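You operate a simulated robot arm through the tools that you are given. There is no shell and no other tool. Be economical: measure what you need, move in short steps, check, and stop when the job is done.

Carry out the task below with a simulated two-armed robot. There is one attempt and no reset: what you move stays moved.

TASK
Set the fence to TRAY, push the white tray in, wipe the crumbs.
Fine: the fence slides only while the large yellow FREE button is held down; push the tray back towards the rail, then wipe with the folded pale yellow cloth and put it back. What is to be rubbed or washed off counts as gone when no trace of it is left.

Only the result counts: the job must be done as asked and must still hold three seconds after the hand-in. Knocking over, shifting, dropping, spilling or breaking anything else fails it. Flat cloth is picked up by pressing the open fingertips on it (5 to 10 N) and closing them slowly along it; thin cloth reads only 2 to 8 mm in the jaws.

THE ROBOT
Two 7-joint arms with two-finger parallel grippers on one trunk, on a base that drives. Base frame: it is fixed to the floor where the robot stands at the start and does not move with it; the origin is under the middle of the robot, x ahead of it, y to its left, z up; the surface under the hand at the start is at about z = 0.86. Units: m, degrees, N and s.
The left shoulder is at the start at [0.07, 0.133, 1.276], the right one opposite. With the tool pointing down near the work surface each hand reaches from about 0.1 to 0.62 m from the robot's upright axis, wherever it stands, measured 20 degrees to its own side. Places, roughly: green crumbs on the yellow edged table [0.2, -0.2, 0.9]; large yellow button [0.6, -0.5, 0.9]; sliding fence [0.6, 0, 0.9]; white tray (29x19x5 cm) [0.3, -0.2, 0.9]. Payload 1.57 kg a hand.
The tool frame of a hand sits at the grasp point between the pads (the TCP): z along the fingers, y along the line on which they close. The tips reach 0.03 m beyond it. Largest opening 0.08 m; finger width 0.017, thickness 0.012; the body of the gripper, 0.04 by 0.082 m, starts 0.08 m behind the TCP.
Orientation is told as [roll, pitch, yaw] about the base's x, y, z axes, in that order, counted from this pose: with the fingers straight down and closing along the base's y, the tool's x points along the base's -x, its y along +y and its z along -z.

THE INTERFACE
- The arms move only by the tool jog_arm. It takes "left_commands", "right_commands" or both (then of equal length, played together; a hand with none holds still); each is a list of rows, each a list of 7 numbers: the turn, a rotation vector about the tool's x, y, z in degrees, then the shift along the tool's x, y, z in mm, then the opening, from 0 (shut) to 1 (fully open). In form: [[wx, wy, wz, dx, dy, dz, fingers], ...]. A call has 1 to 10 rows; each row shifts and turns the commanded pose from where the row before left it, along the tool's axes as they then stand. Rows are played at 5 a second. More than 0.05 m and 8.6 degrees between two rows, or a gripper value outside its range, and nothing of the call is played. A pose out of reach is approached as far as the arm can. The call stops where the force on the tool passes 40 N (or 10 N more than at its start, if that is more) or the arm is blocked; 0.2 s more then pass. Each finger travels about 0.153 m/s and halts on what it meets, pressing with about 37 N; the grip force reading is that of the motor and also rises with nothing between the fingers. The clock runs only during rows and for 0.2 s after the last one: add rows that do not move to give the fingers time. The reply holds the time, the measured pose of the TCP, the force on the tool along the base axes, the opening and the grip force, in the units named above and with some noise, with the torque about the TCP (base axes, N m) and any sound that the robot's microphone picked up.
- Cameras (640 x 400 px; columns grow to the right, rows downward): "scene" is now at [0.1188, -0.0534, 1.4947]; the picture's right is [-0.63, -0.78, 0.00], its down [-0.55, 0.44, -0.70] and it looks along [0.55, -0.44, -0.71] (base axes); focal length 214 px, centre (320, 200). "left" rides on the left gripper at [0.072, 0.007, -0.122] in its tool frame; the picture's right is [-0.09, 1.00, 0.00], its down [-0.84, -0.08, -0.54] and it looks along [-0.54, -0.05, 0.84] (tool axes); focal length 238 px, centre (320, 200). "right" rides on the right gripper at [0.072, -0.007, -0.122] in its tool frame; the picture's right is [0.09, 1.00, 0.00], its down [-0.84, 0.08, -0.54] and it looks along [-0.54, 0.05, 0.84] (tool axes); focal length 238 px, centre (320, 200). There is no depth. A picture from a camera that has moved, and an enlarged one, comes with that camera's place and axes in the base frame and with its lens. The place of the scene camera against the robot may be out by one fixed shift of up to 0.012 m in any direction.
- snapshot(camera): a new picture of that camera. No time passes.
- move_column(by): slides the trunk up (or, below 0, down) by that many m; the arms and the scene camera ride with it, the base frame stays. It gives what a move gives, with no picture.
- steer(legs): drives the robot by 1 to 6 legs, each [ahead, left, turn to the left] in m, m and degrees, along the robot's own axes; the way and the turn of a leg run together, so that a leg with both is an arc; at most 1.5 m and 180 degrees a leg. The arms and the cameras ride along, it lands a little off, and it stops where it bumps. It gives what a move gives.
- head_to(pan, tilt): turns the head with the scene camera to pan (to the left, within 86 degrees either way) and tilt (down, from -29 to 69), counted from straight ahead of the robot. It gives what a move gives.
- inspect(camera, box): a new picture of the part [left, top, right, bottom] of that camera's present view, enlarged. No time passes.
- close_job(): hands the job in; it is judged then, once.

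Work in short steps. Places have to be worked out from the pictures, the camera data and where the tool is seen: move nearer, look again, correct. Check each grasp and each placing, and mend what went wrong. You have 120 turns and 92 pictures in all, those below and enlarged ones among them. Open the grippers and draw the arms clear of the work before you hand the job in, unless the task says otherwise; then end with one line.

The tools are called after "Request:" as a command line: name --argument value ..., lists and objects as JSON in quotes. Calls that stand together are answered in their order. jog_arm: Moves the arms, as the interface text tells. Its arguments: {"type":"object","properties":{"left_commands":{"type":"array"},"right_commands":{"type":"array"}},"required":[]} The other tools are called the same way: move_column (by) slides the trunk up or down; steer (legs) drives the base; head_to (pan, tilt) turns the head that bears the scene camera; snapshot (camera) takes a picture; inspect (camera, box) takes an enlarged picture of a part of a camera's view; close_job () hands the job in.

At the start:

```text
time_s: 0.0
left_tcp_pos: [0.4433, -0.0315, 1.2443]
left_ee_rot: [0.1, 0.0, 0.2]
left_wrist_force: [-0.4, 0.4, 0.2]
left_torque: [0.0, -0.02, 0.02]
left_width: 0.0799
left_gripper_force: 0.0
right_tcp_pos: [0.3646, -0.3955, 1.3054]
right_ee_rot: [-0.1, 0.0, 0.0]
right_wrist_force: [0.0, -0.5, 0.3]
right_torque: [0.0, 0.0, 0.0]
right_width: 0.0801
right_gripper_force: 0.1
trunk travel left (down, up): [-0.85, 0.09]
robot x, y, heading: [-0.0029, 0.0, 0.1]
head pan, tilt: [-38.8, 45.2]
```

scene: 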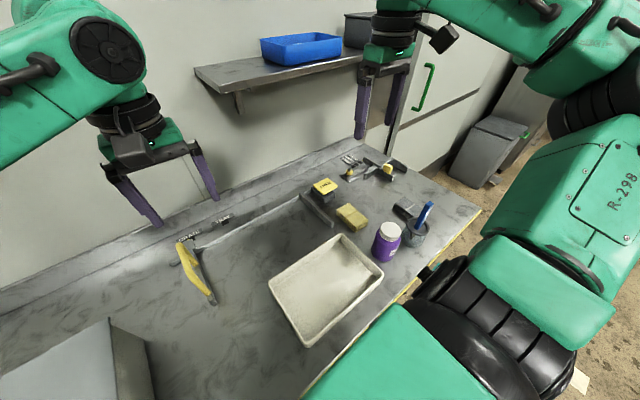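
right: 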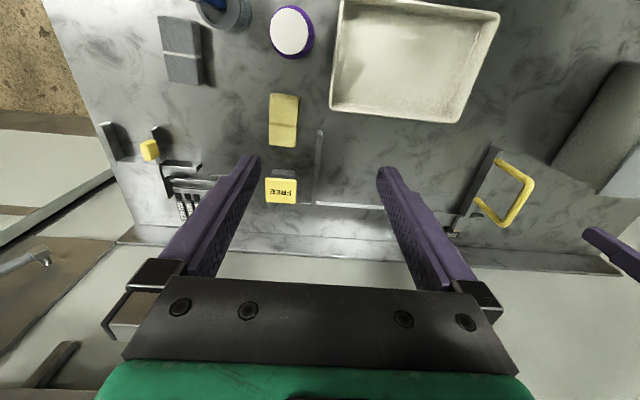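
left: 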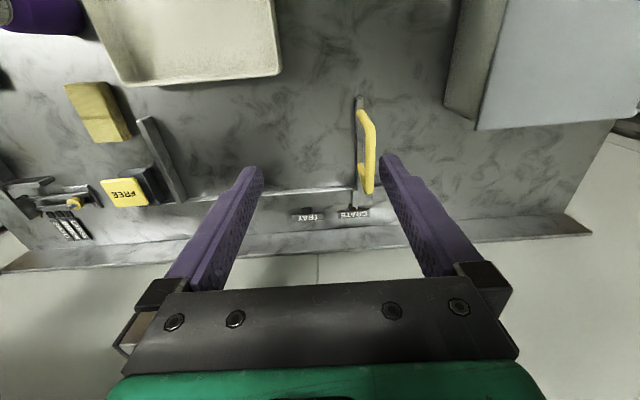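

I'll look closer at the fence, button and tray before moving.

Request:
inspect --camera "left" --box '[240, 80, 460, 240]'

Request:
inspect --camera "right" --box '[100, 0, 420, 230]'

Request:
head_to --pan -40 --tilt 69

Request:
snapshot --camera "scene"

```text
2.50 times, centred on (350, 160) of left
camera zoom: at [0.3709, -0.0231, 1.366], right [0.09, 1.0, 0.0], down [0.84, -0.08, 0.54], along [0.54, -0.05, -0.84], focal length 596 px, centre (245, 300)
```

zoom: 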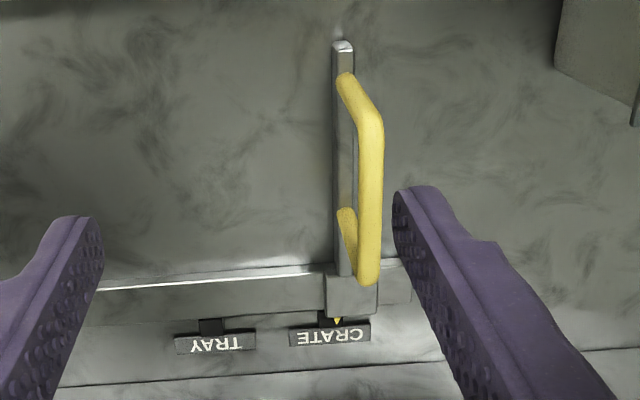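

```text
1.74 times, centred on (260, 115) of right
camera zoom: at [0.293, -0.4015, 1.4258], right [-0.09, 1.0, 0.0], down [0.84, 0.08, 0.54], along [0.54, 0.05, -0.84], focal length 414 px, centre (424, 348)
```

zoom: 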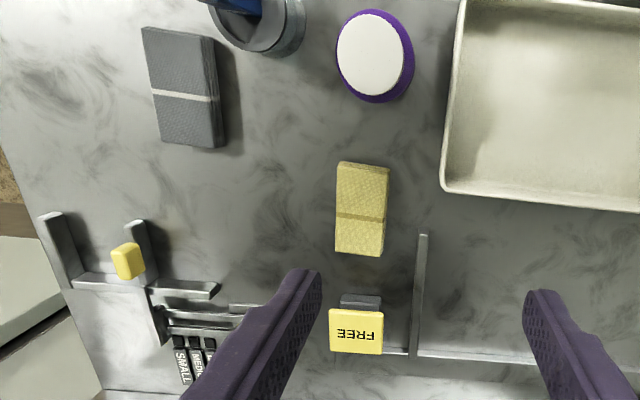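

```text
time_s: 0.9
left_tcp_pos: [0.4422, -0.0312, 1.2449]
left_ee_rot: [0.0, 0.0, 0.1]
left_wrist_force: [-0.4, 0.1, -0.3]
left_torque: [-0.02, -0.01, 0.02]
left_width: 0.0803
left_gripper_force: 0.1
right_tcp_pos: [0.3647, -0.395, 1.3044]
right_ee_rot: [0.0, 0.0, -0.2]
right_wrist_force: [0.1, -0.3, 0.3]
right_torque: [0.03, 0.03, 0.02]
right_width: 0.08
right_gripper_force: 0.0
trunk travel left (down, up): [-0.85, 0.09]
robot x, y, heading: [0.002, -0.0003, -0.0]
head pan, tilt: [-40.0, 68.8]
```

```text
86 pictures are left
camera scene: at [0.0985, -0.0385, 1.4661], right [-0.64, -0.77, 0.0], down [-0.71, 0.6, -0.36], along [0.28, -0.23, -0.93], focal length 214 px, centre (320, 200)
```

scene: 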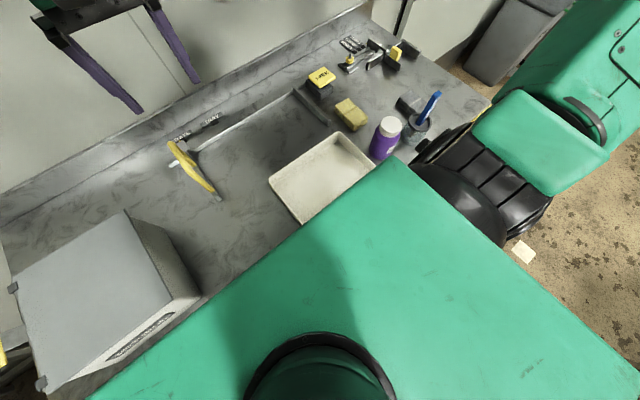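

The crumbs are not visible, so they are probably hidden by the tray or in the robot's shadow. The button (about [0.61,-0.47]) is out of reach, so I'll drive right, then slightly ahead.

Request:
steer --legs '[[0, -0.25, 0]]'

Request:
steer --legs '[[0.06, 0, 0]]'

Request:
snapshot --camera "scene"

Request:
snapshot --camera "right"

Request:
snapshot --camera "left"

```text
time_s: 2.7
left_tcp_pos: [0.4438, -0.2749, 1.2449]
left_ee_rot: [-0.3, 0.0, 0.2]
left_wrist_force: [-0.4, -0.5, 0.4]
left_torque: [-0.03, 0.05, 0.0]
left_width: 0.0797
left_gripper_force: 0.0
right_tcp_pos: [0.3644, -0.6413, 1.3061]
right_ee_rot: [-0.1, 0.0, 0.1]
right_wrist_force: [-0.7, 1.3, 0.3]
right_torque: [0.02, -0.01, 0.01]
right_width: 0.0799
right_gripper_force: 0.1
trunk travel left (down, up): [-0.85, 0.09]
robot x, y, heading: [-0.0005, -0.2453, 0.2]
head pan, tilt: [-40.0, 68.8]
```

```text
time_s: 3.7
left_tcp_pos: [0.4944, -0.279, 1.2486]
left_ee_rot: [0.0, -0.5, 0.2]
left_wrist_force: [0.7, 0.3, 0.2]
left_torque: [-0.02, -0.09, 0.0]
left_width: 0.0801
left_gripper_force: 0.1
right_tcp_pos: [0.4151, -0.6441, 1.3074]
right_ee_rot: [0.0, -0.5, -0.2]
right_wrist_force: [-0.7, -0.7, 0.7]
right_torque: [0.01, -0.1, 0.0]
right_width: 0.0799
right_gripper_force: 0.2
trunk travel left (down, up): [-0.85, 0.09]
robot x, y, heading: [0.0646, -0.2469, 0.2]
head pan, tilt: [-40.0, 68.8]
```

```text
85 pictures are left
camera scene: at [0.1477, -0.2877, 1.4669], right [-0.64, -0.77, -0.01], down [-0.71, 0.6, -0.37], along [0.29, -0.23, -0.93], focal length 214 px, centre (320, 200)
```

scene: 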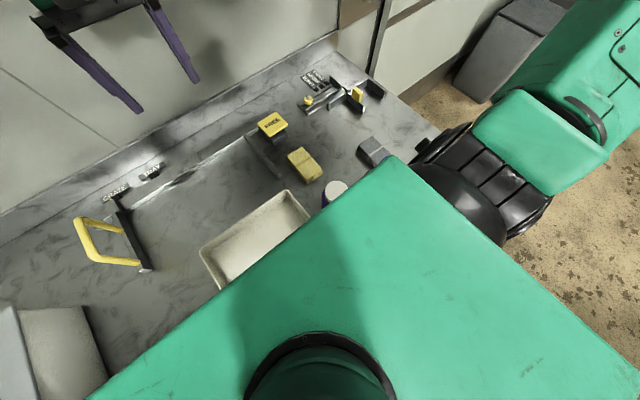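

```text
84 pictures are left
camera right: at [0.343, -0.6504, 1.4283], right [-0.09, 1.0, 0.0], down [0.83, 0.08, 0.55], along [0.55, 0.05, -0.84], focal length 238 px, centre (320, 200)
```

right: 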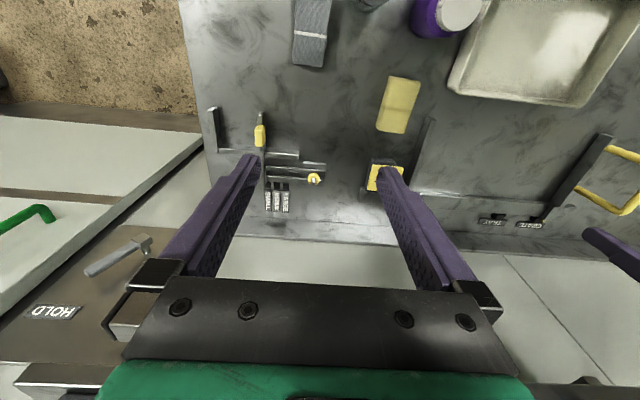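

```text
83 pictures are left
camera left: at [0.4208, -0.2718, 1.3694], right [0.09, 1.0, 0.0], down [0.83, -0.08, 0.55], along [0.55, -0.05, -0.84], focal length 238 px, centre (320, 200)
```

left: 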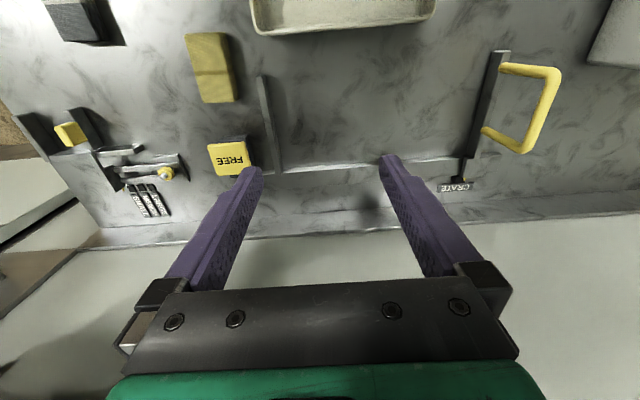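

Now at x=0.065, y=-0.247. Triangulating puts the button top near [0.596,-0.473,0.925] and the handle bar near [0.535,0.047,0.99]. I'll check the shelf clearance with the head before sending the arms in.

Request:
head_to --pan -15 --tilt 35

Request:
snapshot --camera "scene"

```text
time_s: 4.7
left_tcp_pos: [0.5049, -0.2795, 1.2443]
left_ee_rot: [0.0, 0.0, 0.2]
left_wrist_force: [0.0, 0.0, 0.7]
left_torque: [-0.01, 0.02, 0.01]
left_width: 0.0804
left_gripper_force: 0.0
right_tcp_pos: [0.4268, -0.6425, 1.3046]
right_ee_rot: [0.1, 0.0, 0.2]
right_wrist_force: [-0.4, -0.3, 0.1]
right_torque: [0.01, -0.02, -0.01]
right_width: 0.0802
right_gripper_force: 0.1
trunk travel left (down, up): [-0.85, 0.09]
robot x, y, heading: [0.0608, -0.2467, 0.2]
head pan, tilt: [-15.0, 35.0]
```

```text
82 pictures are left
camera scene: at [0.2029, -0.2739, 1.5095], right [-0.26, -0.97, 0.0], down [-0.56, 0.15, -0.82], along [0.79, -0.21, -0.58], focal length 214 px, centre (320, 200)
```

scene: 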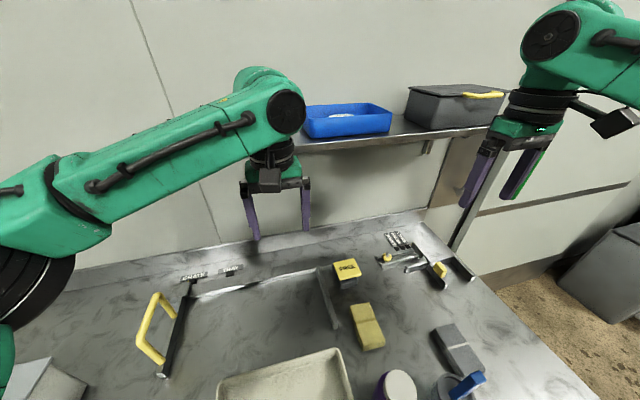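

Both arms have clear airspace. I'll move the right hand (shut) to a pre-pose above the button's y, and the left hand to above the handle.

Request:
jog_arm --left_commands '[[0, 0, 0, 0, 40.8, 18, 0.8], [0, 0, 0, 0, 40.8, 18, 0.8], [0, 0, 0, 0, 40.8, 18, 0.8], [0, 0, 0, 0, 40.8, 18, 0.8], [0, 0, 0, 0, 40.8, 18, 0.8], [0, 0, 0, 0, 40.8, 18, 0.8], [0, 0, 0, 0, 40.8, 18, 0.8], [0, 0, 0, 0, 40.8, 18, 0.8], [0, 0, 0, -15, 0, 0, 0.8], [0, 0, 0, -15, 0, 0, 0.8]]' --right_commands '[[0, 0, 0, 0, 21.2, 38, 0], [0, 0, 0, 0, 21.2, 38, 0], [0, 0, 0, 0, 21.2, 38, 0], [0, 0, 0, 0, 21.2, 38, 0], [0, 0, 0, 0, 21.2, 38, 0], [0, 0, 0, 0, 21.2, 38, 0], [0, 0, 0, 0, 21.2, 38, 0], [0, 0, 0, 0, 21.2, 38, 0], [0, 0, 0, -45, 0, 0, 0], [0, 0, 0, -45, 0, 0, 0]]'

Request:
snapshot --camera "scene"

Request:
snapshot --camera "left"

Request:
snapshot --camera "right"

```text
time_s: 6.8
left_tcp_pos: [0.5362, 0.0456, 1.0992]
left_ee_rot: [0.0, 0.1, 0.1]
left_wrist_force: [0.0, 0.6, -0.5]
left_torque: [-0.05, 0.07, -0.01]
left_width: 0.0641
left_gripper_force: 0.0
right_tcp_pos: [0.52, -0.4742, 1.0014]
right_ee_rot: [0.2, 0.2, 0.1]
right_wrist_force: [1.2, 0.4, -0.3]
right_torque: [-0.02, 0.05, 0.0]
right_width: 0.0
right_gripper_force: 21.2
trunk travel left (down, up): [-0.85, 0.09]
robot x, y, heading: [0.0578, -0.2499, 0.2]
head pan, tilt: [-15.0, 35.0]
```

```text
81 pictures are left
camera scene: at [0.2052, -0.274, 1.5093], right [-0.26, -0.97, 0.0], down [-0.56, 0.15, -0.82], along [0.79, -0.21, -0.58], focal length 214 px, centre (320, 200)
```

scene: 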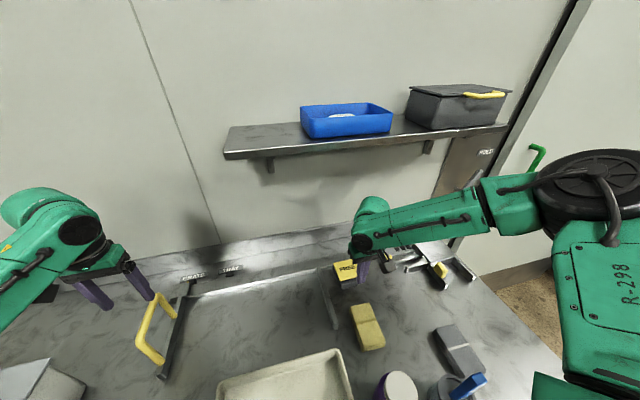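

```text
80 pictures are left
camera left: at [0.4637, 0.0549, 1.221], right [0.09, 1.0, 0.0], down [0.84, -0.08, 0.54], along [0.54, -0.05, -0.84], focal length 238 px, centre (320, 200)
```

left: 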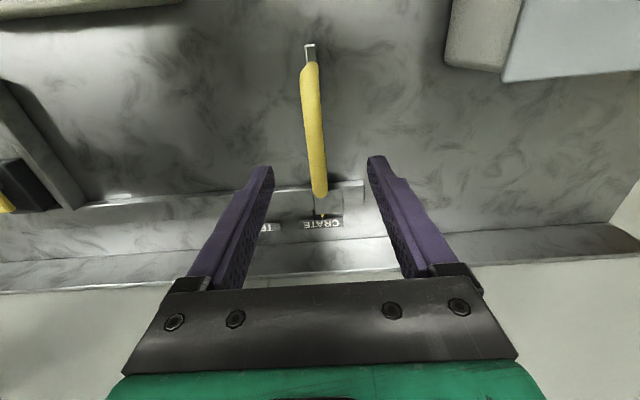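

```text
79 pictures are left
camera right: at [0.447, -0.4808, 1.1216], right [-0.09, 1.0, 0.0], down [0.84, 0.08, 0.54], along [0.54, 0.05, -0.84], focal length 238 px, centre (320, 200)
```

right: 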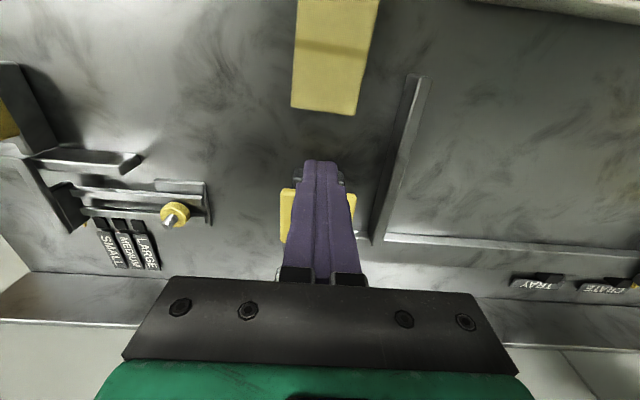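

Left estimate: the bar centre is near [0.535,0.042,1.0]. I'll lower the left hand around it, move the right hand over the button, and then look.

Request:
jog_arm --left_commands '[[0, 0, 0, 0, -3, 28, 0.8], [0, 0, 0, 0, 0, 28, 0.8], [0, 0, 0, 0, 0, 28, 0.8], [0, 0, 0, 0, 0, 24, 0.8]]' --right_commands '[[0, 0, 0, -25, 0, 0, 0], [0, 0, 0, -25, 2, 0, 0], [0, 0, 0, -25, 2, 0, 0], [0, 0, 0, 0, 0, 20, 0]]'

Request:
snapshot --camera "left"

Request:
snapshot --camera "right"

Request:
inspect --camera "scene" --box '[40, 200, 440, 400]'

```text
time_s: 7.8
left_tcp_pos: [0.5334, 0.044, 0.9911]
left_ee_rot: [0.0, 0.0, 0.2]
left_wrist_force: [0.5, -0.3, 0.7]
left_torque: [-0.03, -0.01, 0.04]
left_width: 0.064
left_gripper_force: 0.2
right_tcp_pos: [0.5812, -0.4736, 0.9874]
right_ee_rot: [-0.1, -0.1, 0.0]
right_wrist_force: [-1.0, 0.0, 0.0]
right_torque: [0.0, -0.04, -0.01]
right_width: 0.0004
right_gripper_force: 21.7
right hand out of reach, approached as far as the arm can: row 3, 4
trunk travel left (down, up): [-0.85, 0.09]
robot x, y, heading: [0.0596, -0.2494, 0.3]
head pan, tilt: [-15.0, 35.0]
```

```text
78 pictures are left
camera left: at [0.4603, 0.0518, 1.1134], right [0.09, 1.0, 0.0], down [0.84, -0.08, 0.54], along [0.54, -0.05, -0.84], focal length 238 px, centre (320, 200)
```

left: 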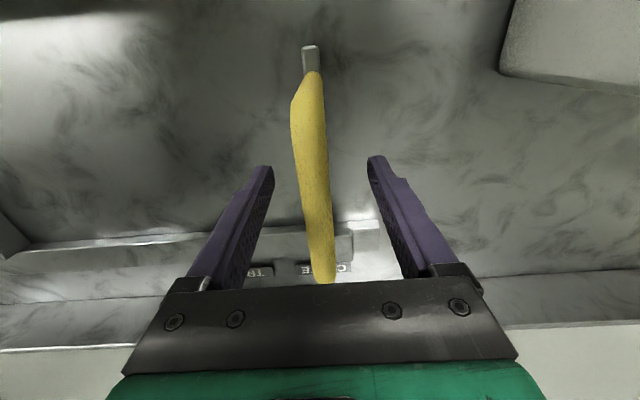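

```text
77 pictures are left
camera right: at [0.5082, -0.4807, 1.108], right [-0.09, 1.0, 0.0], down [0.84, 0.08, 0.54], along [0.54, 0.05, -0.84], focal length 238 px, centre (320, 200)
```

right: 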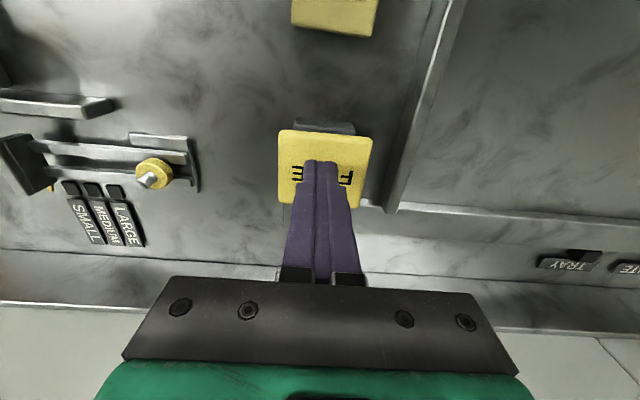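

```text
1.60 times, centred on (240, 300) of scene
camera zoom: at [0.2006, -0.2743, 1.5099], right [-0.26, -0.97, 0.0], down [-0.55, 0.15, -0.82], along [0.79, -0.21, -0.57], focal length 343 px, centre (448, 40)
```

zoom: 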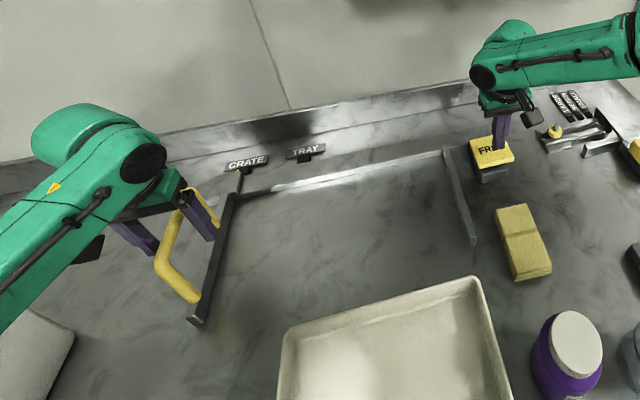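

The bar lies centred between the left fingers. I'll close on it and then press the button down with the right hand.

Request:
jog_arm --left_commands '[[0, 0, 0, 0, 0, 0, 0.5], [0, 0, 0, 0, 0, 0, 0.3], [0, 0, 0, 0, 0, 0, 0.15], [0, 0, 0, 0, 0, 0, 0], [0, 0, 0, 0, 0, 0, 0]]'

Request:
jog_arm --right_commands '[[0, 0, 0, 0, 0, 10, 0], [0, 0, 0, 0, 0, 8, 0], [0, 0, 0, 0, 0, 6, 0], [0, 0, 0, 0, 0, 4, 0], [0, 0, 0, 0, 0, 4, 0]]'

```text
time_s: 9.1
left_tcp_pos: [0.5326, 0.0429, 0.991]
left_ee_rot: [0.0, 0.0, 0.2]
left_wrist_force: [-3.0, -6.3, -3.9]
left_torque: [0.05, 0.07, -0.11]
left_width: 0.0156
left_gripper_force: 31.3
right_tcp_pos: [0.5797, -0.4745, 0.9873]
right_ee_rot: [0.1, -0.1, 0.0]
right_wrist_force: [0.2, -0.3, -0.6]
right_torque: [-0.01, 0.01, 0.0]
right_width: 0.0
right_gripper_force: 21.3
trunk travel left (down, up): [-0.85, 0.09]
robot x, y, heading: [0.0589, -0.2464, 0.2]
head pan, tilt: [-15.0, 35.0]
```

```text
time_s: 10.2
left_tcp_pos: [0.5321, 0.0428, 0.9914]
left_ee_rot: [0.0, 0.1, 0.1]
left_wrist_force: [-4.2, -7.7, -8.9]
left_torque: [0.12, -0.2, -0.07]
left_width: 0.0155
left_gripper_force: 31.6
right_tcp_pos: [0.5668, -0.4793, 0.9644]
right_ee_rot: [0.2, -0.1, 0.0]
right_wrist_force: [0.6, 0.4, 0.2]
right_torque: [-0.03, 0.01, 0.0]
right_width: 0.0002
right_gripper_force: 21.9
right hand out of reach, approached as far as the arm can: row 1, 2, 3, 5
trunk travel left (down, up): [-0.85, 0.09]
robot x, y, heading: [0.0602, -0.2535, 0.1]
head pan, tilt: [-15.0, 35.0]
```

The button is at the edge of the right hand's reach. Tilting the fingers forward about the tool y axis brings the wrist back and the tip forward.

Request:
jog_arm --right_commands '[[0, -8, 0, 0, 0, 0, 0], [0, -8, 0, 0, 0, 0, 0], [0, -8, 0, 0, 0, 0, 0], [0, 0, 0, 0, 0, 0, 0]]'

Request:
snapshot --camera "right"

```text
time_s: 11.2
left_tcp_pos: [0.5325, 0.0431, 0.9912]
left_ee_rot: [0.0, 0.0, 0.1]
left_wrist_force: [-5.1, -8.8, -10.5]
left_torque: [0.13, -0.01, 0.01]
left_width: 0.0156
left_gripper_force: 30.8
right_tcp_pos: [0.5665, -0.4796, 0.9639]
right_ee_rot: [0.3, -24.0, 0.0]
right_wrist_force: [0.2, 0.1, -0.2]
right_torque: [-0.02, 0.01, -0.02]
right_width: 0.0001
right_gripper_force: 21.1
trunk travel left (down, up): [-0.85, 0.09]
robot x, y, heading: [0.0615, -0.2481, -0.2]
head pan, tilt: [-15.0, 35.0]
```

```text
75 pictures are left
camera right: at [0.4516, -0.4864, 1.045], right [-0.09, 1.0, -0.03], down [0.54, 0.08, 0.84], along [0.84, 0.05, -0.55], focal length 238 px, centre (320, 200)
```

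right: 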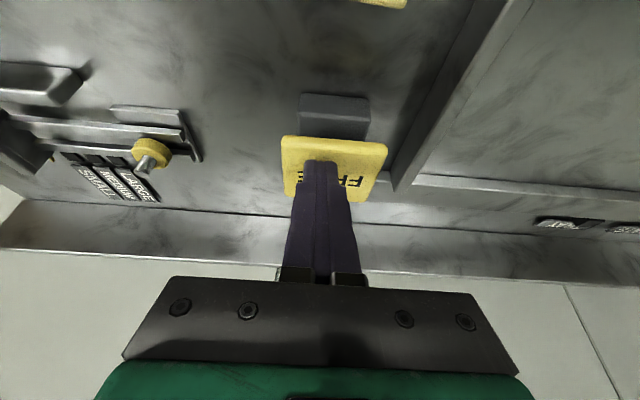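

Orientation is reached. I'll move the tip to the button's middle, then press straight down in small steps.

Request:
jog_arm --right_commands '[[0, 0, 0, -8.5, 9, 6, 0], [0, 0, 0, 1, 0, 8, 0], [0, 0, 0, 1.6, 0, 3.7, 0], [0, 0, 0, 1.6, 0, 3.7, 0], [0, 0, 0, 0, 0, 0, 0]]'

Request:
snapshot --camera "right"

```text
time_s: 12.4
left_tcp_pos: [0.5331, 0.0461, 0.9905]
left_ee_rot: [0.1, 0.1, 0.3]
left_wrist_force: [-3.5, 0.9, -11.2]
left_torque: [0.01, 0.5, -0.17]
left_width: 0.0156
left_gripper_force: 31.5
right_tcp_pos: [0.5787, -0.4692, 0.9482]
right_ee_rot: [-0.1, -24.0, 0.1]
right_wrist_force: [0.2, -3.5, 6.6]
right_torque: [-0.09, 0.0, -0.03]
right_width: 0.0
right_gripper_force: 21.5
trunk travel left (down, up): [-0.85, 0.09]
robot x, y, heading: [0.0594, -0.2467, 0.3]
head pan, tilt: [-15.0, 35.0]
```

```text
74 pictures are left
camera right: at [0.4648, -0.4761, 1.0282], right [-0.08, 1.0, -0.04], down [0.54, 0.08, 0.84], along [0.84, 0.05, -0.55], focal length 238 px, centre (320, 200)
```

right: 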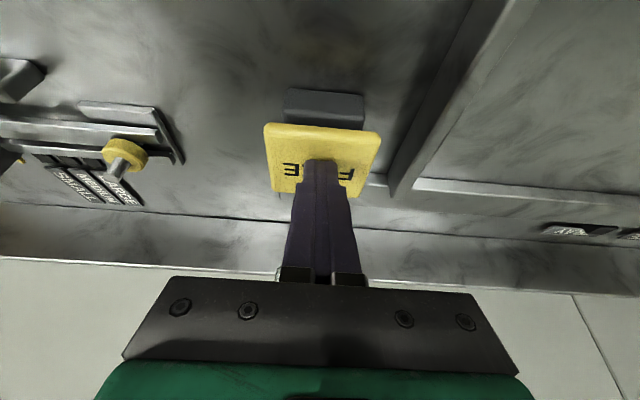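

In contact: the force is 6.6 N and the fence seems to be loosening. I'll press further.

Request:
jog_arm --right_commands '[[0, 0, 0, 1.2, 0, 2.7, 0], [0, 0, 0, 1.2, 0, 2.7, 0], [0, 0, 0, 0, 0, 0, 0]]'

```text
time_s: 13.2
left_tcp_pos: [0.5331, 0.0449, 0.9927]
left_ee_rot: [-0.1, -0.1, 0.2]
left_wrist_force: [-0.5, 2.7, -6.8]
left_torque: [0.03, 0.48, -0.01]
left_width: 0.0154
left_gripper_force: 31.7
right_tcp_pos: [0.5792, -0.4687, 0.9421]
right_ee_rot: [-0.1, -24.1, 0.1]
right_wrist_force: [0.9, -2.4, 7.7]
right_torque: [-0.14, -0.05, -0.03]
right_width: 0.0
right_gripper_force: 21.0
trunk travel left (down, up): [-0.85, 0.09]
robot x, y, heading: [0.062, -0.2476, 0.4]
head pan, tilt: [-15.0, 35.0]
```

The button is sprung and still travelling, so I'll continue pressing towards its stop.

Request:
jog_arm --right_commands '[[0, 0, 0, 1.2, 0, 2.7, 0], [0, 0, 0, 1.2, 0, 2.7, 0], [0, 0, 0, 0, 0, 0, 0]]'

```text
time_s: 13.9
left_tcp_pos: [0.5316, 0.0438, 0.9916]
left_ee_rot: [-0.2, -0.3, 0.1]
left_wrist_force: [5.2, 2.5, -2.2]
left_torque: [-0.11, 0.12, -0.06]
left_width: 0.0156
left_gripper_force: 30.6
right_tcp_pos: [0.5805, -0.469, 0.9393]
right_ee_rot: [0.0, -24.6, 0.0]
right_wrist_force: [-6.0, 1.2, 13.4]
right_torque: [0.04, 0.06, -0.11]
right_width: 0.0
right_gripper_force: 21.5
trunk travel left (down, up): [-0.85, 0.09]
robot x, y, heading: [0.0619, -0.2479, -0.2]
head pan, tilt: [-15.0, 35.0]
stopped in row 3 (right hand): the force on the tool passed its limit at 43 N (the readings are from after the stop); the commanded pose is now the measured one
```

The button bottomed out at about z 0.939 and is held at 13 N. I'll try sliding the fence in -y a little.

Request:
jog_arm --left_commands '[[0, 0, 0, 0, -6, 0, 0], [0, 0, 0, 0, -8, 0, 0], [0, 0, 0, 0, -8, 0, 0], [0, 0, 0, 0, -8, 0, 0], [0, 0, 0, 0, 0, 0, 0]]'

Request:
inspect --camera "scene" --box '[40, 200, 440, 400]'

```text
time_s: 15.1
left_tcp_pos: [0.5333, 0.015, 0.9921]
left_ee_rot: [-0.2, -0.4, 0.1]
left_wrist_force: [2.6, 1.5, -5.0]
left_torque: [0.0, -0.25, 0.0]
left_width: 0.0157
left_gripper_force: 30.9
right_tcp_pos: [0.582, -0.468, 0.9403]
right_ee_rot: [-0.2, -24.6, 0.2]
right_wrist_force: [-0.6, 0.6, 21.7]
right_torque: [0.02, -0.14, 0.02]
right_width: 0.0
right_gripper_force: 21.0
trunk travel left (down, up): [-0.85, 0.09]
robot x, y, heading: [0.0633, -0.2477, 0.0]
head pan, tilt: [-15.0, 35.0]
```

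```text
1.60 times, centred on (240, 300) of scene
camera zoom: at [0.1985, -0.2707, 1.5101], right [-0.26, -0.97, 0.0], down [-0.55, 0.15, -0.82], along [0.79, -0.21, -0.57], focal length 343 px, centre (448, 40)
```

zoom: 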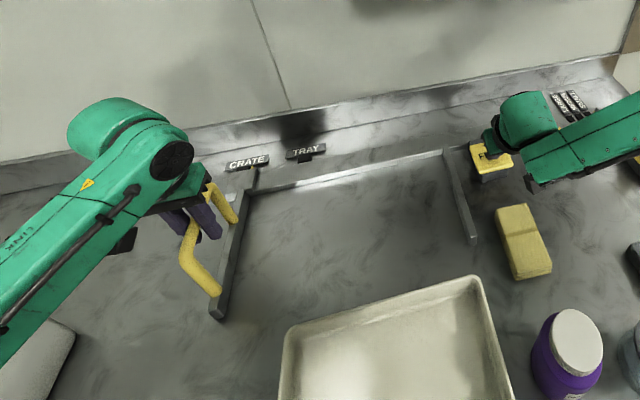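

The fence slides freely. I'll go about 80 mm further and then check the pointer.

Request:
jog_arm --left_commands '[[0, 0, 0, 0, -9, 0, 0], [0, 0, 0, 0, -9, 0, 0], [0, 0, 0, 0, -9, 0, 0], [0, 0, 0, 0, -9, 0, 0], [0, 0, 0, 0, -9, 0, 0], [0, 0, 0, 0, -9, 0, 0], [0, 0, 0, 0, -9, 0, 0], [0, 0, 0, 0, -9, 0, 0], [0, 0, 0, 0, -6, 0, 0], [0, 0, 0, 0, 0, 0, 0]]'

Request:
inspect --camera "scene" --box '[140, 220, 300, 320]'

Request:
snapshot --camera "left"

Request:
snapshot --camera "right"

```text
time_s: 17.3
left_tcp_pos: [0.5323, -0.0625, 0.991]
left_ee_rot: [-0.3, -0.3, 0.1]
left_wrist_force: [-2.4, 1.9, -3.1]
left_torque: [0.03, -0.21, -0.03]
left_width: 0.0156
left_gripper_force: 31.0
right_tcp_pos: [0.5818, -0.4684, 0.9396]
right_ee_rot: [-0.2, -24.6, 0.1]
right_wrist_force: [7.9, 1.4, 23.6]
right_torque: [0.03, -0.37, 0.03]
right_width: 0.0001
right_gripper_force: 21.0
trunk travel left (down, up): [-0.85, 0.09]
robot x, y, heading: [0.0606, -0.2488, -0.1]
head pan, tilt: [-15.0, 35.0]
```

```text
4.00 times, centred on (220, 270) of scene
camera zoom: at [0.1986, -0.2708, 1.5101], right [-0.26, -0.97, 0.0], down [-0.55, 0.15, -0.82], along [0.79, -0.21, -0.57], focal length 858 px, centre (720, -80)
```

zoom: 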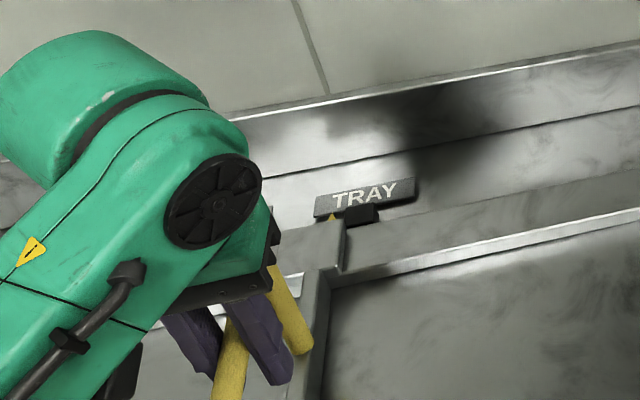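

```text
71 pictures are left
camera left: at [0.4599, -0.0547, 1.1134], right [0.09, 1.0, 0.0], down [0.83, -0.07, 0.55], along [0.54, -0.05, -0.84], focal length 238 px, centre (320, 200)
```

left: 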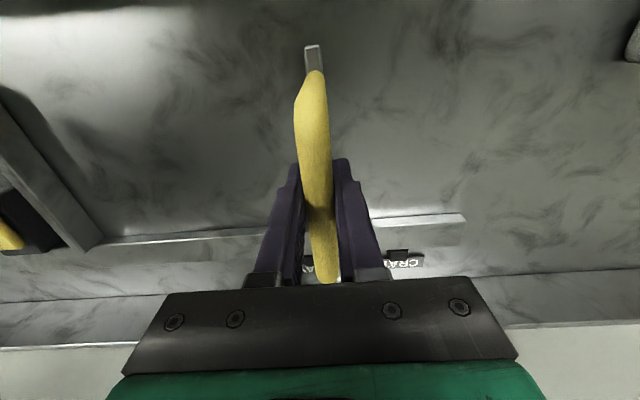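

```text
70 pictures are left
camera right: at [0.4646, -0.4749, 1.02], right [-0.08, 1.0, -0.04], down [0.54, 0.08, 0.84], along [0.84, 0.05, -0.54], focal length 238 px, centre (320, 200)
```

right: 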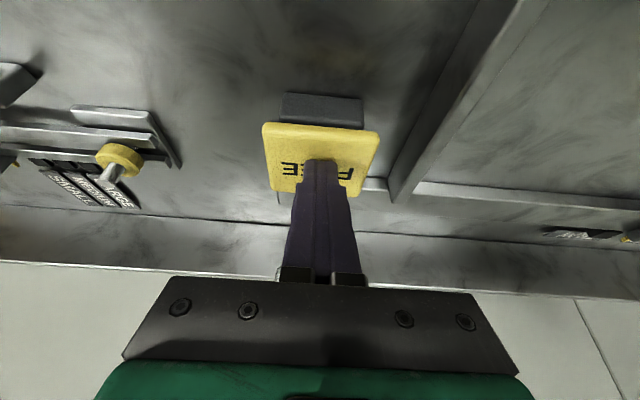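

The pointer is about 25 mm short of the TRAY tab. I'll move 18 mm, then look again up close.

Request:
jog_arm --left_commands '[[0, 0, 0, 0, -6, 0, 0], [0, 0, 0, 0, -6, 0, 0], [0, 0, 0, 0, -6, 0, 0], [0, 0, 0, 0, 0, 0, 0]]'

Request:
inspect --camera "scene" --box '[190, 230, 270, 280]'

Request:
inspect --camera "right" --box '[520, 210, 640, 285]'

```text
time_s: 18.3
left_tcp_pos: [0.532, -0.0824, 0.9915]
left_ee_rot: [-0.4, -0.2, 0.1]
left_wrist_force: [-3.9, 1.1, -6.3]
left_torque: [0.04, -0.39, -0.01]
left_width: 0.0155
left_gripper_force: 31.5
right_tcp_pos: [0.5808, -0.4688, 0.9398]
right_ee_rot: [-0.2, -24.7, 0.1]
right_wrist_force: [7.0, 1.4, 23.5]
right_torque: [0.03, -0.37, -0.05]
right_width: 0.0001
right_gripper_force: 21.6
trunk travel left (down, up): [-0.85, 0.09]
robot x, y, heading: [0.0566, -0.2449, 0.1]
head pan, tilt: [-15.0, 35.0]
```

```text
8.00 times, centred on (230, 255) of scene
camera zoom: at [0.1985, -0.2708, 1.5101], right [-0.26, -0.97, 0.0], down [-0.55, 0.15, -0.82], along [0.79, -0.21, -0.57], focal length 1716 px, centre (1040, -240)
```

zoom: 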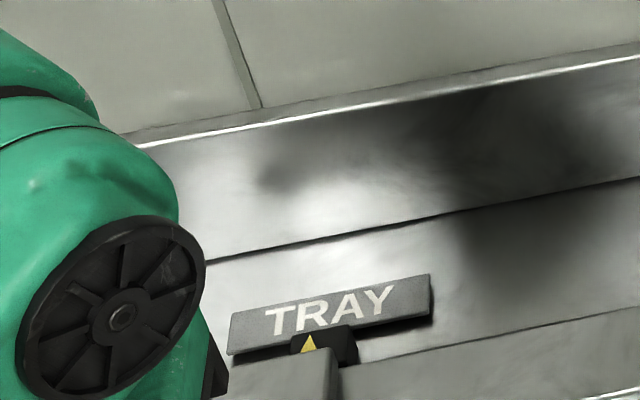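

```text
5.33 times, centred on (580, 248) of right
camera zoom: at [0.4645, -0.4748, 1.02], right [-0.08, 1.0, -0.04], down [0.54, 0.08, 0.84], along [0.84, 0.05, -0.54], focal length 1271 px, centre (-1067, -53)
```

zoom: 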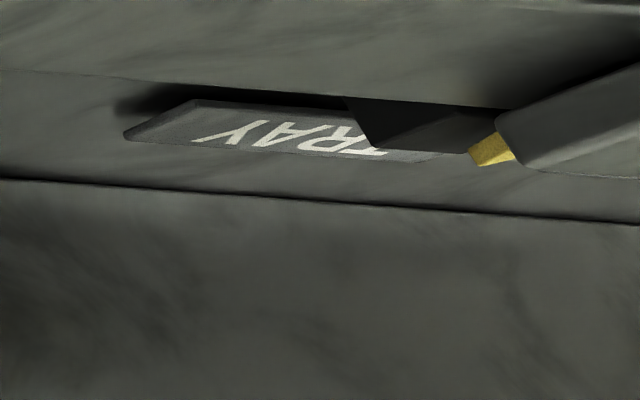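

The pointer is now about 6 mm from the tab centre. I'll move 6 mm more.

Request:
jog_arm --left_commands '[[0, 0, 0, 0, -3, 0, 0], [0, 0, 0, 0, -3, 0, 0], [0, 0, 0, 0, 0, 0, 0]]'

Request:
inspect --camera "scene" --box '[190, 230, 270, 280]'

```text
time_s: 19.1
left_tcp_pos: [0.5325, -0.0866, 0.9936]
left_ee_rot: [-0.2, -0.2, 0.1]
left_wrist_force: [-6.8, 1.8, -5.4]
left_torque: [0.01, 0.44, -0.07]
left_width: 0.0154
left_gripper_force: 30.9
right_tcp_pos: [0.5803, -0.4684, 0.9396]
right_ee_rot: [-0.2, -24.6, 0.0]
right_wrist_force: [8.7, 0.4, 21.9]
right_torque: [0.02, -0.37, -0.09]
right_width: 0.0
right_gripper_force: 21.5
trunk travel left (down, up): [-0.85, 0.09]
robot x, y, heading: [0.0618, -0.2481, -0.2]
head pan, tilt: [-15.0, 35.0]
```

```text
8.00 times, centred on (230, 255) of scene
camera zoom: at [0.1984, -0.2708, 1.5101], right [-0.26, -0.97, 0.0], down [-0.55, 0.15, -0.82], along [0.79, -0.21, -0.57], focal length 1716 px, centre (1040, -240)
```

zoom: 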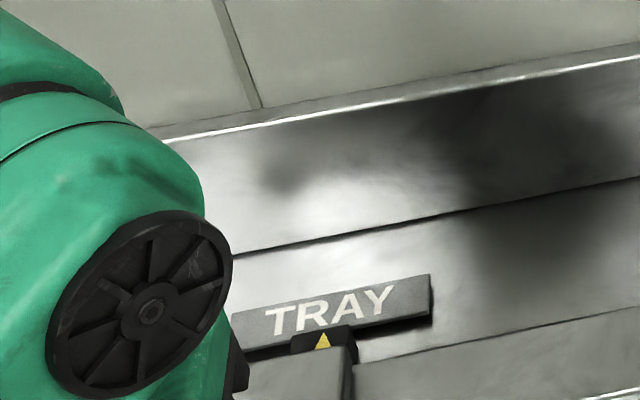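

The pointer is centred on the TRAY tab. I'll release the button while still holding the fence.

Request:
jog_arm --right_commands '[[0, 0, 0, -4, 0, -9, 0], [0, 0, 0, -8, 0, -18, 0], [0, 0, 0, -8, 0, -18, 0], [0, 0, 0, 0, 0, -30, 0]]'

Request:
inspect --camera "scene" --box '[190, 230, 270, 280]'

```text
time_s: 20.1
left_tcp_pos: [0.5326, -0.089, 0.9919]
left_ee_rot: [-0.2, -0.3, 0.1]
left_wrist_force: [-11.1, 2.7, -7.2]
left_torque: [-0.03, -0.57, -0.03]
left_width: 0.0155
left_gripper_force: 31.1
right_tcp_pos: [0.5654, -0.469, 1.0142]
right_ee_rot: [-0.1, -24.4, 0.1]
right_wrist_force: [-0.7, 0.1, 0.2]
right_torque: [-0.01, -0.04, 0.03]
right_width: 0.0
right_gripper_force: 20.9
trunk travel left (down, up): [-0.85, 0.09]
robot x, y, heading: [0.0611, -0.2506, -0.1]
head pan, tilt: [-15.0, 35.0]
```

```text
8.00 times, centred on (230, 255) of scene
camera zoom: at [0.1983, -0.2729, 1.5099], right [-0.26, -0.97, 0.0], down [-0.55, 0.15, -0.82], along [0.79, -0.21, -0.57], focal length 1716 px, centre (1040, -240)
```

zoom: 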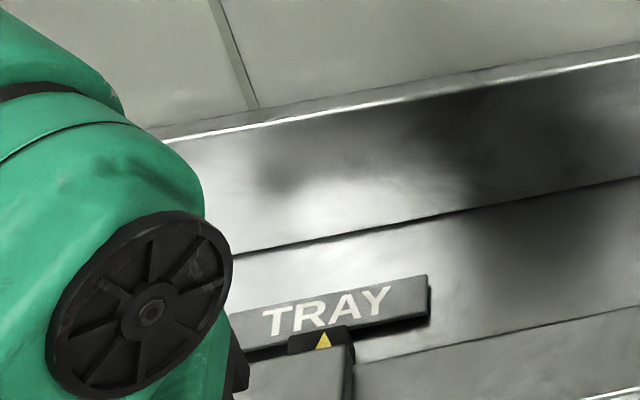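

The fence stays at TRAY. I'll open the left hand and lift it straight up, clear of the handle.

Request:
jog_arm --left_commands '[[0, 0, 0, 0, 0, 0, 0.3], [0, 0, 0, 0, 0, 0, 0.7], [0, 0, 0, 0, 0, 0, 0.7], [0, 0, 0, 0, 0, -30, 0.7], [0, 0, 0, 0, 0, -45, 0.7], [0, 0, 0, 0, 0, -45, 0.7], [0, 0, 0, 0, 0, -40, 0.7]]' --right_commands '[[0, 0, 0, 0, 0, 0, 0], [0, 8, 0, 0, 0, -20, 0], [0, 8, 0, 0, 0, -25, 0], [0, 8, 0, 0, 0, -25, 0], [0, 0, 0, 20, 0, -30, 0], [0, 0, 0, 30, 0, -30, 0], [0, 0, 0, 40, 0, -30, 0]]'

Request:
steer --legs '[[-0.13, 0, 0]]'

Request:
head_to --pan 0 --tilt 62

Request:
snapshot --camera "scene"

Request:
snapshot --camera "left"

```text
time_s: 21.7
left_tcp_pos: [0.5319, -0.0896, 1.1537]
left_ee_rot: [-0.2, -0.3, 0.1]
left_wrist_force: [-0.2, -0.3, -0.8]
left_torque: [-0.01, -0.02, 0.01]
left_width: 0.0557
left_gripper_force: 0.1
right_tcp_pos: [0.4559, -0.4704, 1.1712]
right_ee_rot: [0.1, -0.4, 0.0]
right_wrist_force: [0.4, -0.3, 0.5]
right_torque: [-0.01, 0.02, 0.0]
right_width: 0.0
right_gripper_force: 21.3
trunk travel left (down, up): [-0.85, 0.09]
robot x, y, heading: [0.0578, -0.248, 0.2]
head pan, tilt: [-15.0, 35.0]
```

```text
time_s: 22.9
left_tcp_pos: [0.4067, -0.0895, 1.1492]
left_ee_rot: [-0.1, -0.1, 0.0]
left_wrist_force: [1.0, 0.1, -0.4]
left_torque: [-0.01, 0.04, 0.0]
left_width: 0.0563
left_gripper_force: 0.1
right_tcp_pos: [0.3318, -0.4705, 1.1689]
right_ee_rot: [-0.1, -0.1, -0.1]
right_wrist_force: [-0.8, 0.3, 0.1]
right_torque: [0.01, 0.01, 0.01]
right_width: 0.0
right_gripper_force: 21.6
trunk travel left (down, up): [-0.85, 0.09]
robot x, y, heading: [-0.0672, -0.2517, -0.1]
head pan, tilt: [-15.0, 35.0]
```

```text
time_s: 23.9
left_tcp_pos: [0.4039, -0.0896, 1.1504]
left_ee_rot: [-0.2, -0.2, 0.1]
left_wrist_force: [0.5, -0.1, 0.4]
left_torque: [-0.01, 0.0, -0.03]
left_width: 0.0562
left_gripper_force: 0.2
right_tcp_pos: [0.328, -0.4698, 1.1717]
right_ee_rot: [-0.1, -0.3, -0.2]
right_wrist_force: [0.1, -0.6, -0.4]
right_torque: [-0.02, 0.01, -0.02]
right_width: 0.0002
right_gripper_force: 21.3
trunk travel left (down, up): [-0.85, 0.09]
robot x, y, heading: [-0.0698, -0.2469, 0.1]
head pan, tilt: [0.0, 62.0]
```

```text
65 pictures are left
camera scene: at [0.0494, -0.2514, 1.4733], right [0.0, -1.0, 0.0], down [-0.88, 0.0, -0.47], along [0.47, 0.0, -0.88], focal length 214 px, centre (320, 200)
```

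scene: 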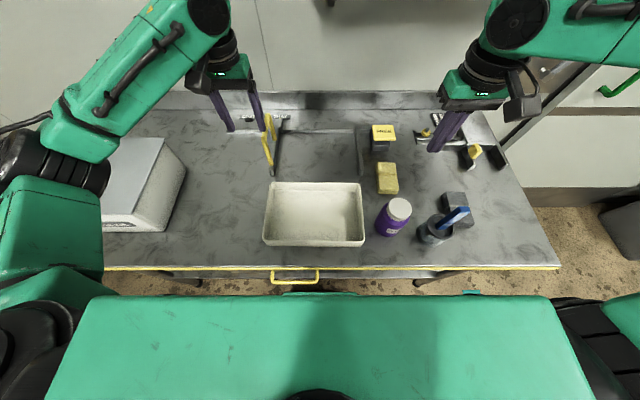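

```text
64 pictures are left
camera left: at [0.3313, -0.0812, 1.2731], right [0.09, 1.0, 0.0], down [0.83, -0.08, 0.55], along [0.54, -0.05, -0.84], focal length 238 px, centre (320, 200)
```

left: 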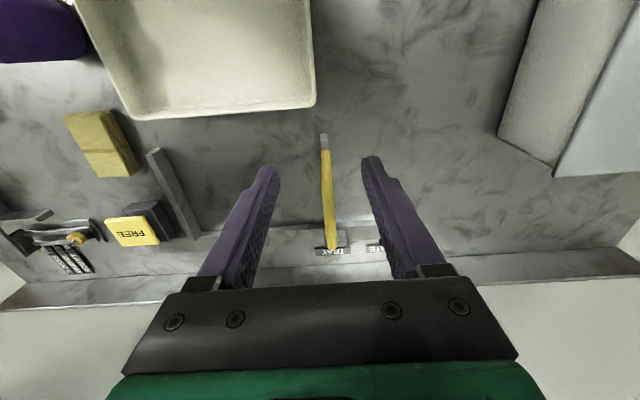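

Good overview from here. I'll zoom in on the tray area for exact positions and to find any crumbs.

Request:
inspect --camera "scene" --box '[240, 100, 480, 280]'

```text
2.22 times, centred on (360, 190) of scene
camera zoom: at [0.0494, -0.2514, 1.4733], right [0.0, -1.0, 0.0], down [-0.88, 0.0, -0.47], along [0.47, 0.0, -0.88], focal length 477 px, centre (231, 222)
```

zoom: 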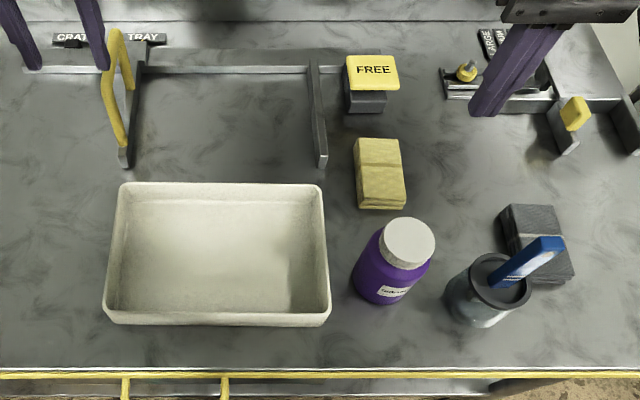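

The tray looks like a close fit in the gap, so I want a symmetric view from above the gap. I'll raise the left hand and centre it.

Request:
jog_arm --left_commands '[[0, 0, 0, 0, -30, -20, 0], [0, 0, 0, 0, -30, -20, 0], [0, 0, 0, 0, -30, -20, 0], [0, 0, 0, 0, -30, -20, 0], [0, 0, 0, 0, -30, -20, 0], [0, 0, 0, 0, 0, 0, 0]]'

Request:
snapshot --camera "left"

Request:
inspect --camera "left" --box '[160, 60, 480, 260]'

```text
time_s: 25.3
left_tcp_pos: [0.4043, -0.2393, 1.2521]
left_ee_rot: [-0.2, -0.2, 0.1]
left_wrist_force: [0.9, -0.2, 0.1]
left_torque: [0.0, -0.03, -0.01]
left_width: 0.0001
left_gripper_force: 21.9
right_tcp_pos: [0.3291, -0.47, 1.1705]
right_ee_rot: [-0.1, -0.3, -0.1]
right_wrist_force: [-0.7, 0.1, -0.1]
right_torque: [-0.03, -0.02, -0.05]
right_width: 0.0001
right_gripper_force: 21.0
trunk travel left (down, up): [-0.85, 0.09]
robot x, y, heading: [-0.072, -0.2487, -0.1]
head pan, tilt: [0.0, 62.0]
```

```text
62 pictures are left
camera left: at [0.3319, -0.2304, 1.3739], right [0.09, 1.0, 0.0], down [0.84, -0.07, 0.55], along [0.54, -0.05, -0.84], focal length 238 px, centre (320, 200)
```

left: 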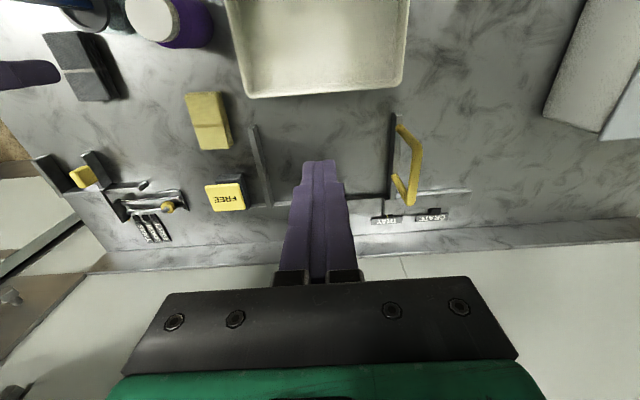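

```text
2.00 times, centred on (320, 160) of left
camera zoom: at [0.3319, -0.2304, 1.3739], right [0.09, 1.0, 0.0], down [0.84, -0.07, 0.55], along [0.54, -0.05, -0.84], focal length 477 px, centre (320, 280)
```

zoom: 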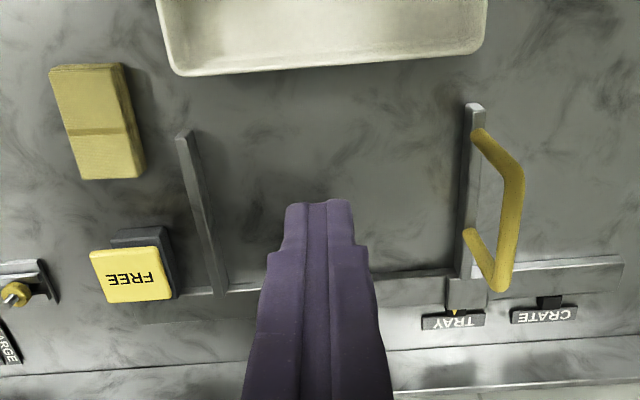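

The rim sits above the fence, and the tray centre (y≈-0.235) matches the gap centre (≈-0.237). I'll push straight with both hands behind the near wall, moving them there first at height.

Request:
jog_arm --left_commands '[[0, 0, 0, 39, 14, 0, 0], [0, 0, 0, 39, 14, 0, 0], [0, 0, 0, 39, 14, 0, 0], [0, 0, 0, 39, 14, 0, 0], [0, 0, 0, 39, 14, 0, 0], [0, 0, 0, 39, 14, 0, 0], [0, 0, 0, 0, 0, 48, 0], [0, 0, 0, 0, 0, 48, 0], [0, 0, 0, 0, 0, 48, 0], [0, 0, 0, 0, 0, 48, 0]]' --right_commands '[[0, 0, 0, 26.5, 24.2, 0, 0], [0, 0, 0, 26.5, 24.2, 0, 0], [0, 0, 0, 26.5, 24.2, 0, 0], [0, 0, 0, 26.5, 24.2, 0, 0], [0, 0, 0, 26.5, 24.2, 0, 0], [0, 0, 0, 26.5, 24.2, 0, 0], [0, 0, 0, 0, 0, 28, 0], [0, 0, 0, 0, 0, 28, 0], [0, 0, 0, 0, 0, 28, 0], [0, 0, 0, 0, 0, 28, 0]]'

Request:
snapshot --camera "scene"

Request:
snapshot --camera "right"

```text
time_s: 27.5
left_tcp_pos: [0.1824, -0.1595, 1.2232]
left_ee_rot: [0.4, 0.0, -0.1]
left_wrist_force: [0.3, -0.6, 0.1]
left_torque: [-0.01, 0.02, -0.01]
left_width: 0.0002
left_gripper_force: 21.7
left hand out of reach, approached as far as the arm can: row 7, 8, 9, 10
right_tcp_pos: [0.2214, -0.3006, 1.1294]
right_ee_rot: [0.0, -0.3, 0.0]
right_wrist_force: [0.0, 0.1, -0.3]
right_torque: [0.03, 0.03, 0.0]
right_width: 0.0
right_gripper_force: 21.2
right hand out of reach, approached as far as the arm can: row 5, 6, 7, 8, 9, 10
trunk travel left (down, up): [-0.85, 0.09]
robot x, y, heading: [-0.0706, -0.2467, 0.1]
head pan, tilt: [0.0, 62.0]
```

```text
60 pictures are left
camera scene: at [0.0523, -0.2516, 1.473], right [0.0, -1.0, 0.0], down [-0.88, 0.0, -0.47], along [0.47, 0.0, -0.88], focal length 214 px, centre (320, 200)
```

scene: 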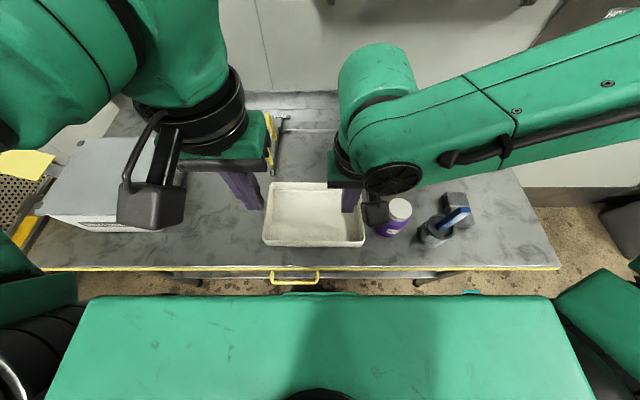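

```text
59 pictures are left
camera right: at [0.1486, -0.3063, 1.2497], right [-0.09, 1.0, 0.0], down [0.83, 0.08, 0.55], along [0.54, 0.05, -0.84], focal length 238 px, centre (320, 200)
```

right: 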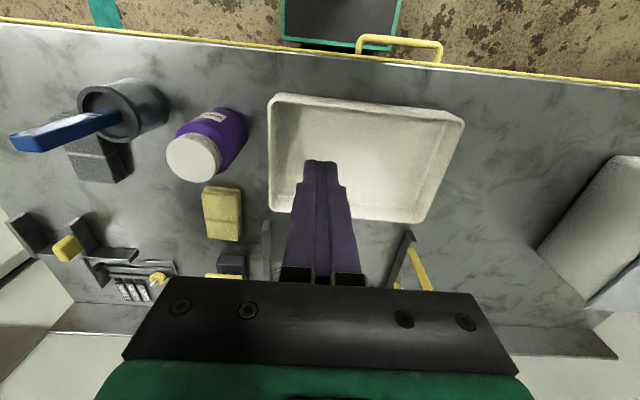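

The arms are too folded at this range. I'll back off another 0.1 m so the hands reach the near wall comfortably.

Request:
steer --legs '[[-0.1, 0, 0]]'

Request:
jog_arm --left_commands '[[0, 0, 0, -20, 0, 0, 0], [0, 0, 0, -40, 0, 0, 0], [0, 0, 0, -10, 0, 30, 0], [0, 0, 0, 0, 0, 30, 0], [0, 0, 0, 0, 0, 30, 0], [0, 0, 0, 0, 0, 30, 0]]' --right_commands '[[0, 0, 0, -20, 0, 0, 0], [0, 0, 0, -15, -10, 0, 0], [0, 0, 0, 0, -10, 10, 0], [0, 0, 0, 0, 0, 10, 0], [0, 0, 0, 0, 0, 10, 0], [0, 0, 0, 0, 0, 10, 0]]'

```text
time_s: 28.6
left_tcp_pos: [0.0861, -0.1589, 1.2234]
left_ee_rot: [0.3, 0.1, -0.1]
left_wrist_force: [0.3, -0.3, 0.2]
left_torque: [0.0, 0.03, -0.01]
left_width: 0.0001
left_gripper_force: 20.8
right_tcp_pos: [0.1246, -0.3002, 1.1285]
right_ee_rot: [-0.1, -0.1, -0.1]
right_wrist_force: [0.5, 0.2, -0.7]
right_torque: [-0.03, 0.05, -0.01]
right_width: 0.0004
right_gripper_force: 21.1
trunk travel left (down, up): [-0.85, 0.09]
robot x, y, heading: [-0.1689, -0.2451, -0.3]
head pan, tilt: [0.0, 62.0]
```

```text
time_s: 30.0
left_tcp_pos: [0.1526, -0.16, 1.1036]
left_ee_rot: [0.3, -0.1, -0.2]
left_wrist_force: [-0.4, -0.8, 1.0]
left_torque: [0.0, 0.03, 0.0]
left_width: 0.0
left_gripper_force: 21.2
right_tcp_pos: [0.1542, -0.3196, 1.0898]
right_ee_rot: [0.0, -0.3, -0.1]
right_wrist_force: [0.5, -0.1, 0.6]
right_torque: [0.04, 0.0, -0.02]
right_width: 0.0003
right_gripper_force: 20.8
trunk travel left (down, up): [-0.85, 0.09]
robot x, y, heading: [-0.1642, -0.247, 0.1]
head pan, tilt: [0.0, 62.0]
```

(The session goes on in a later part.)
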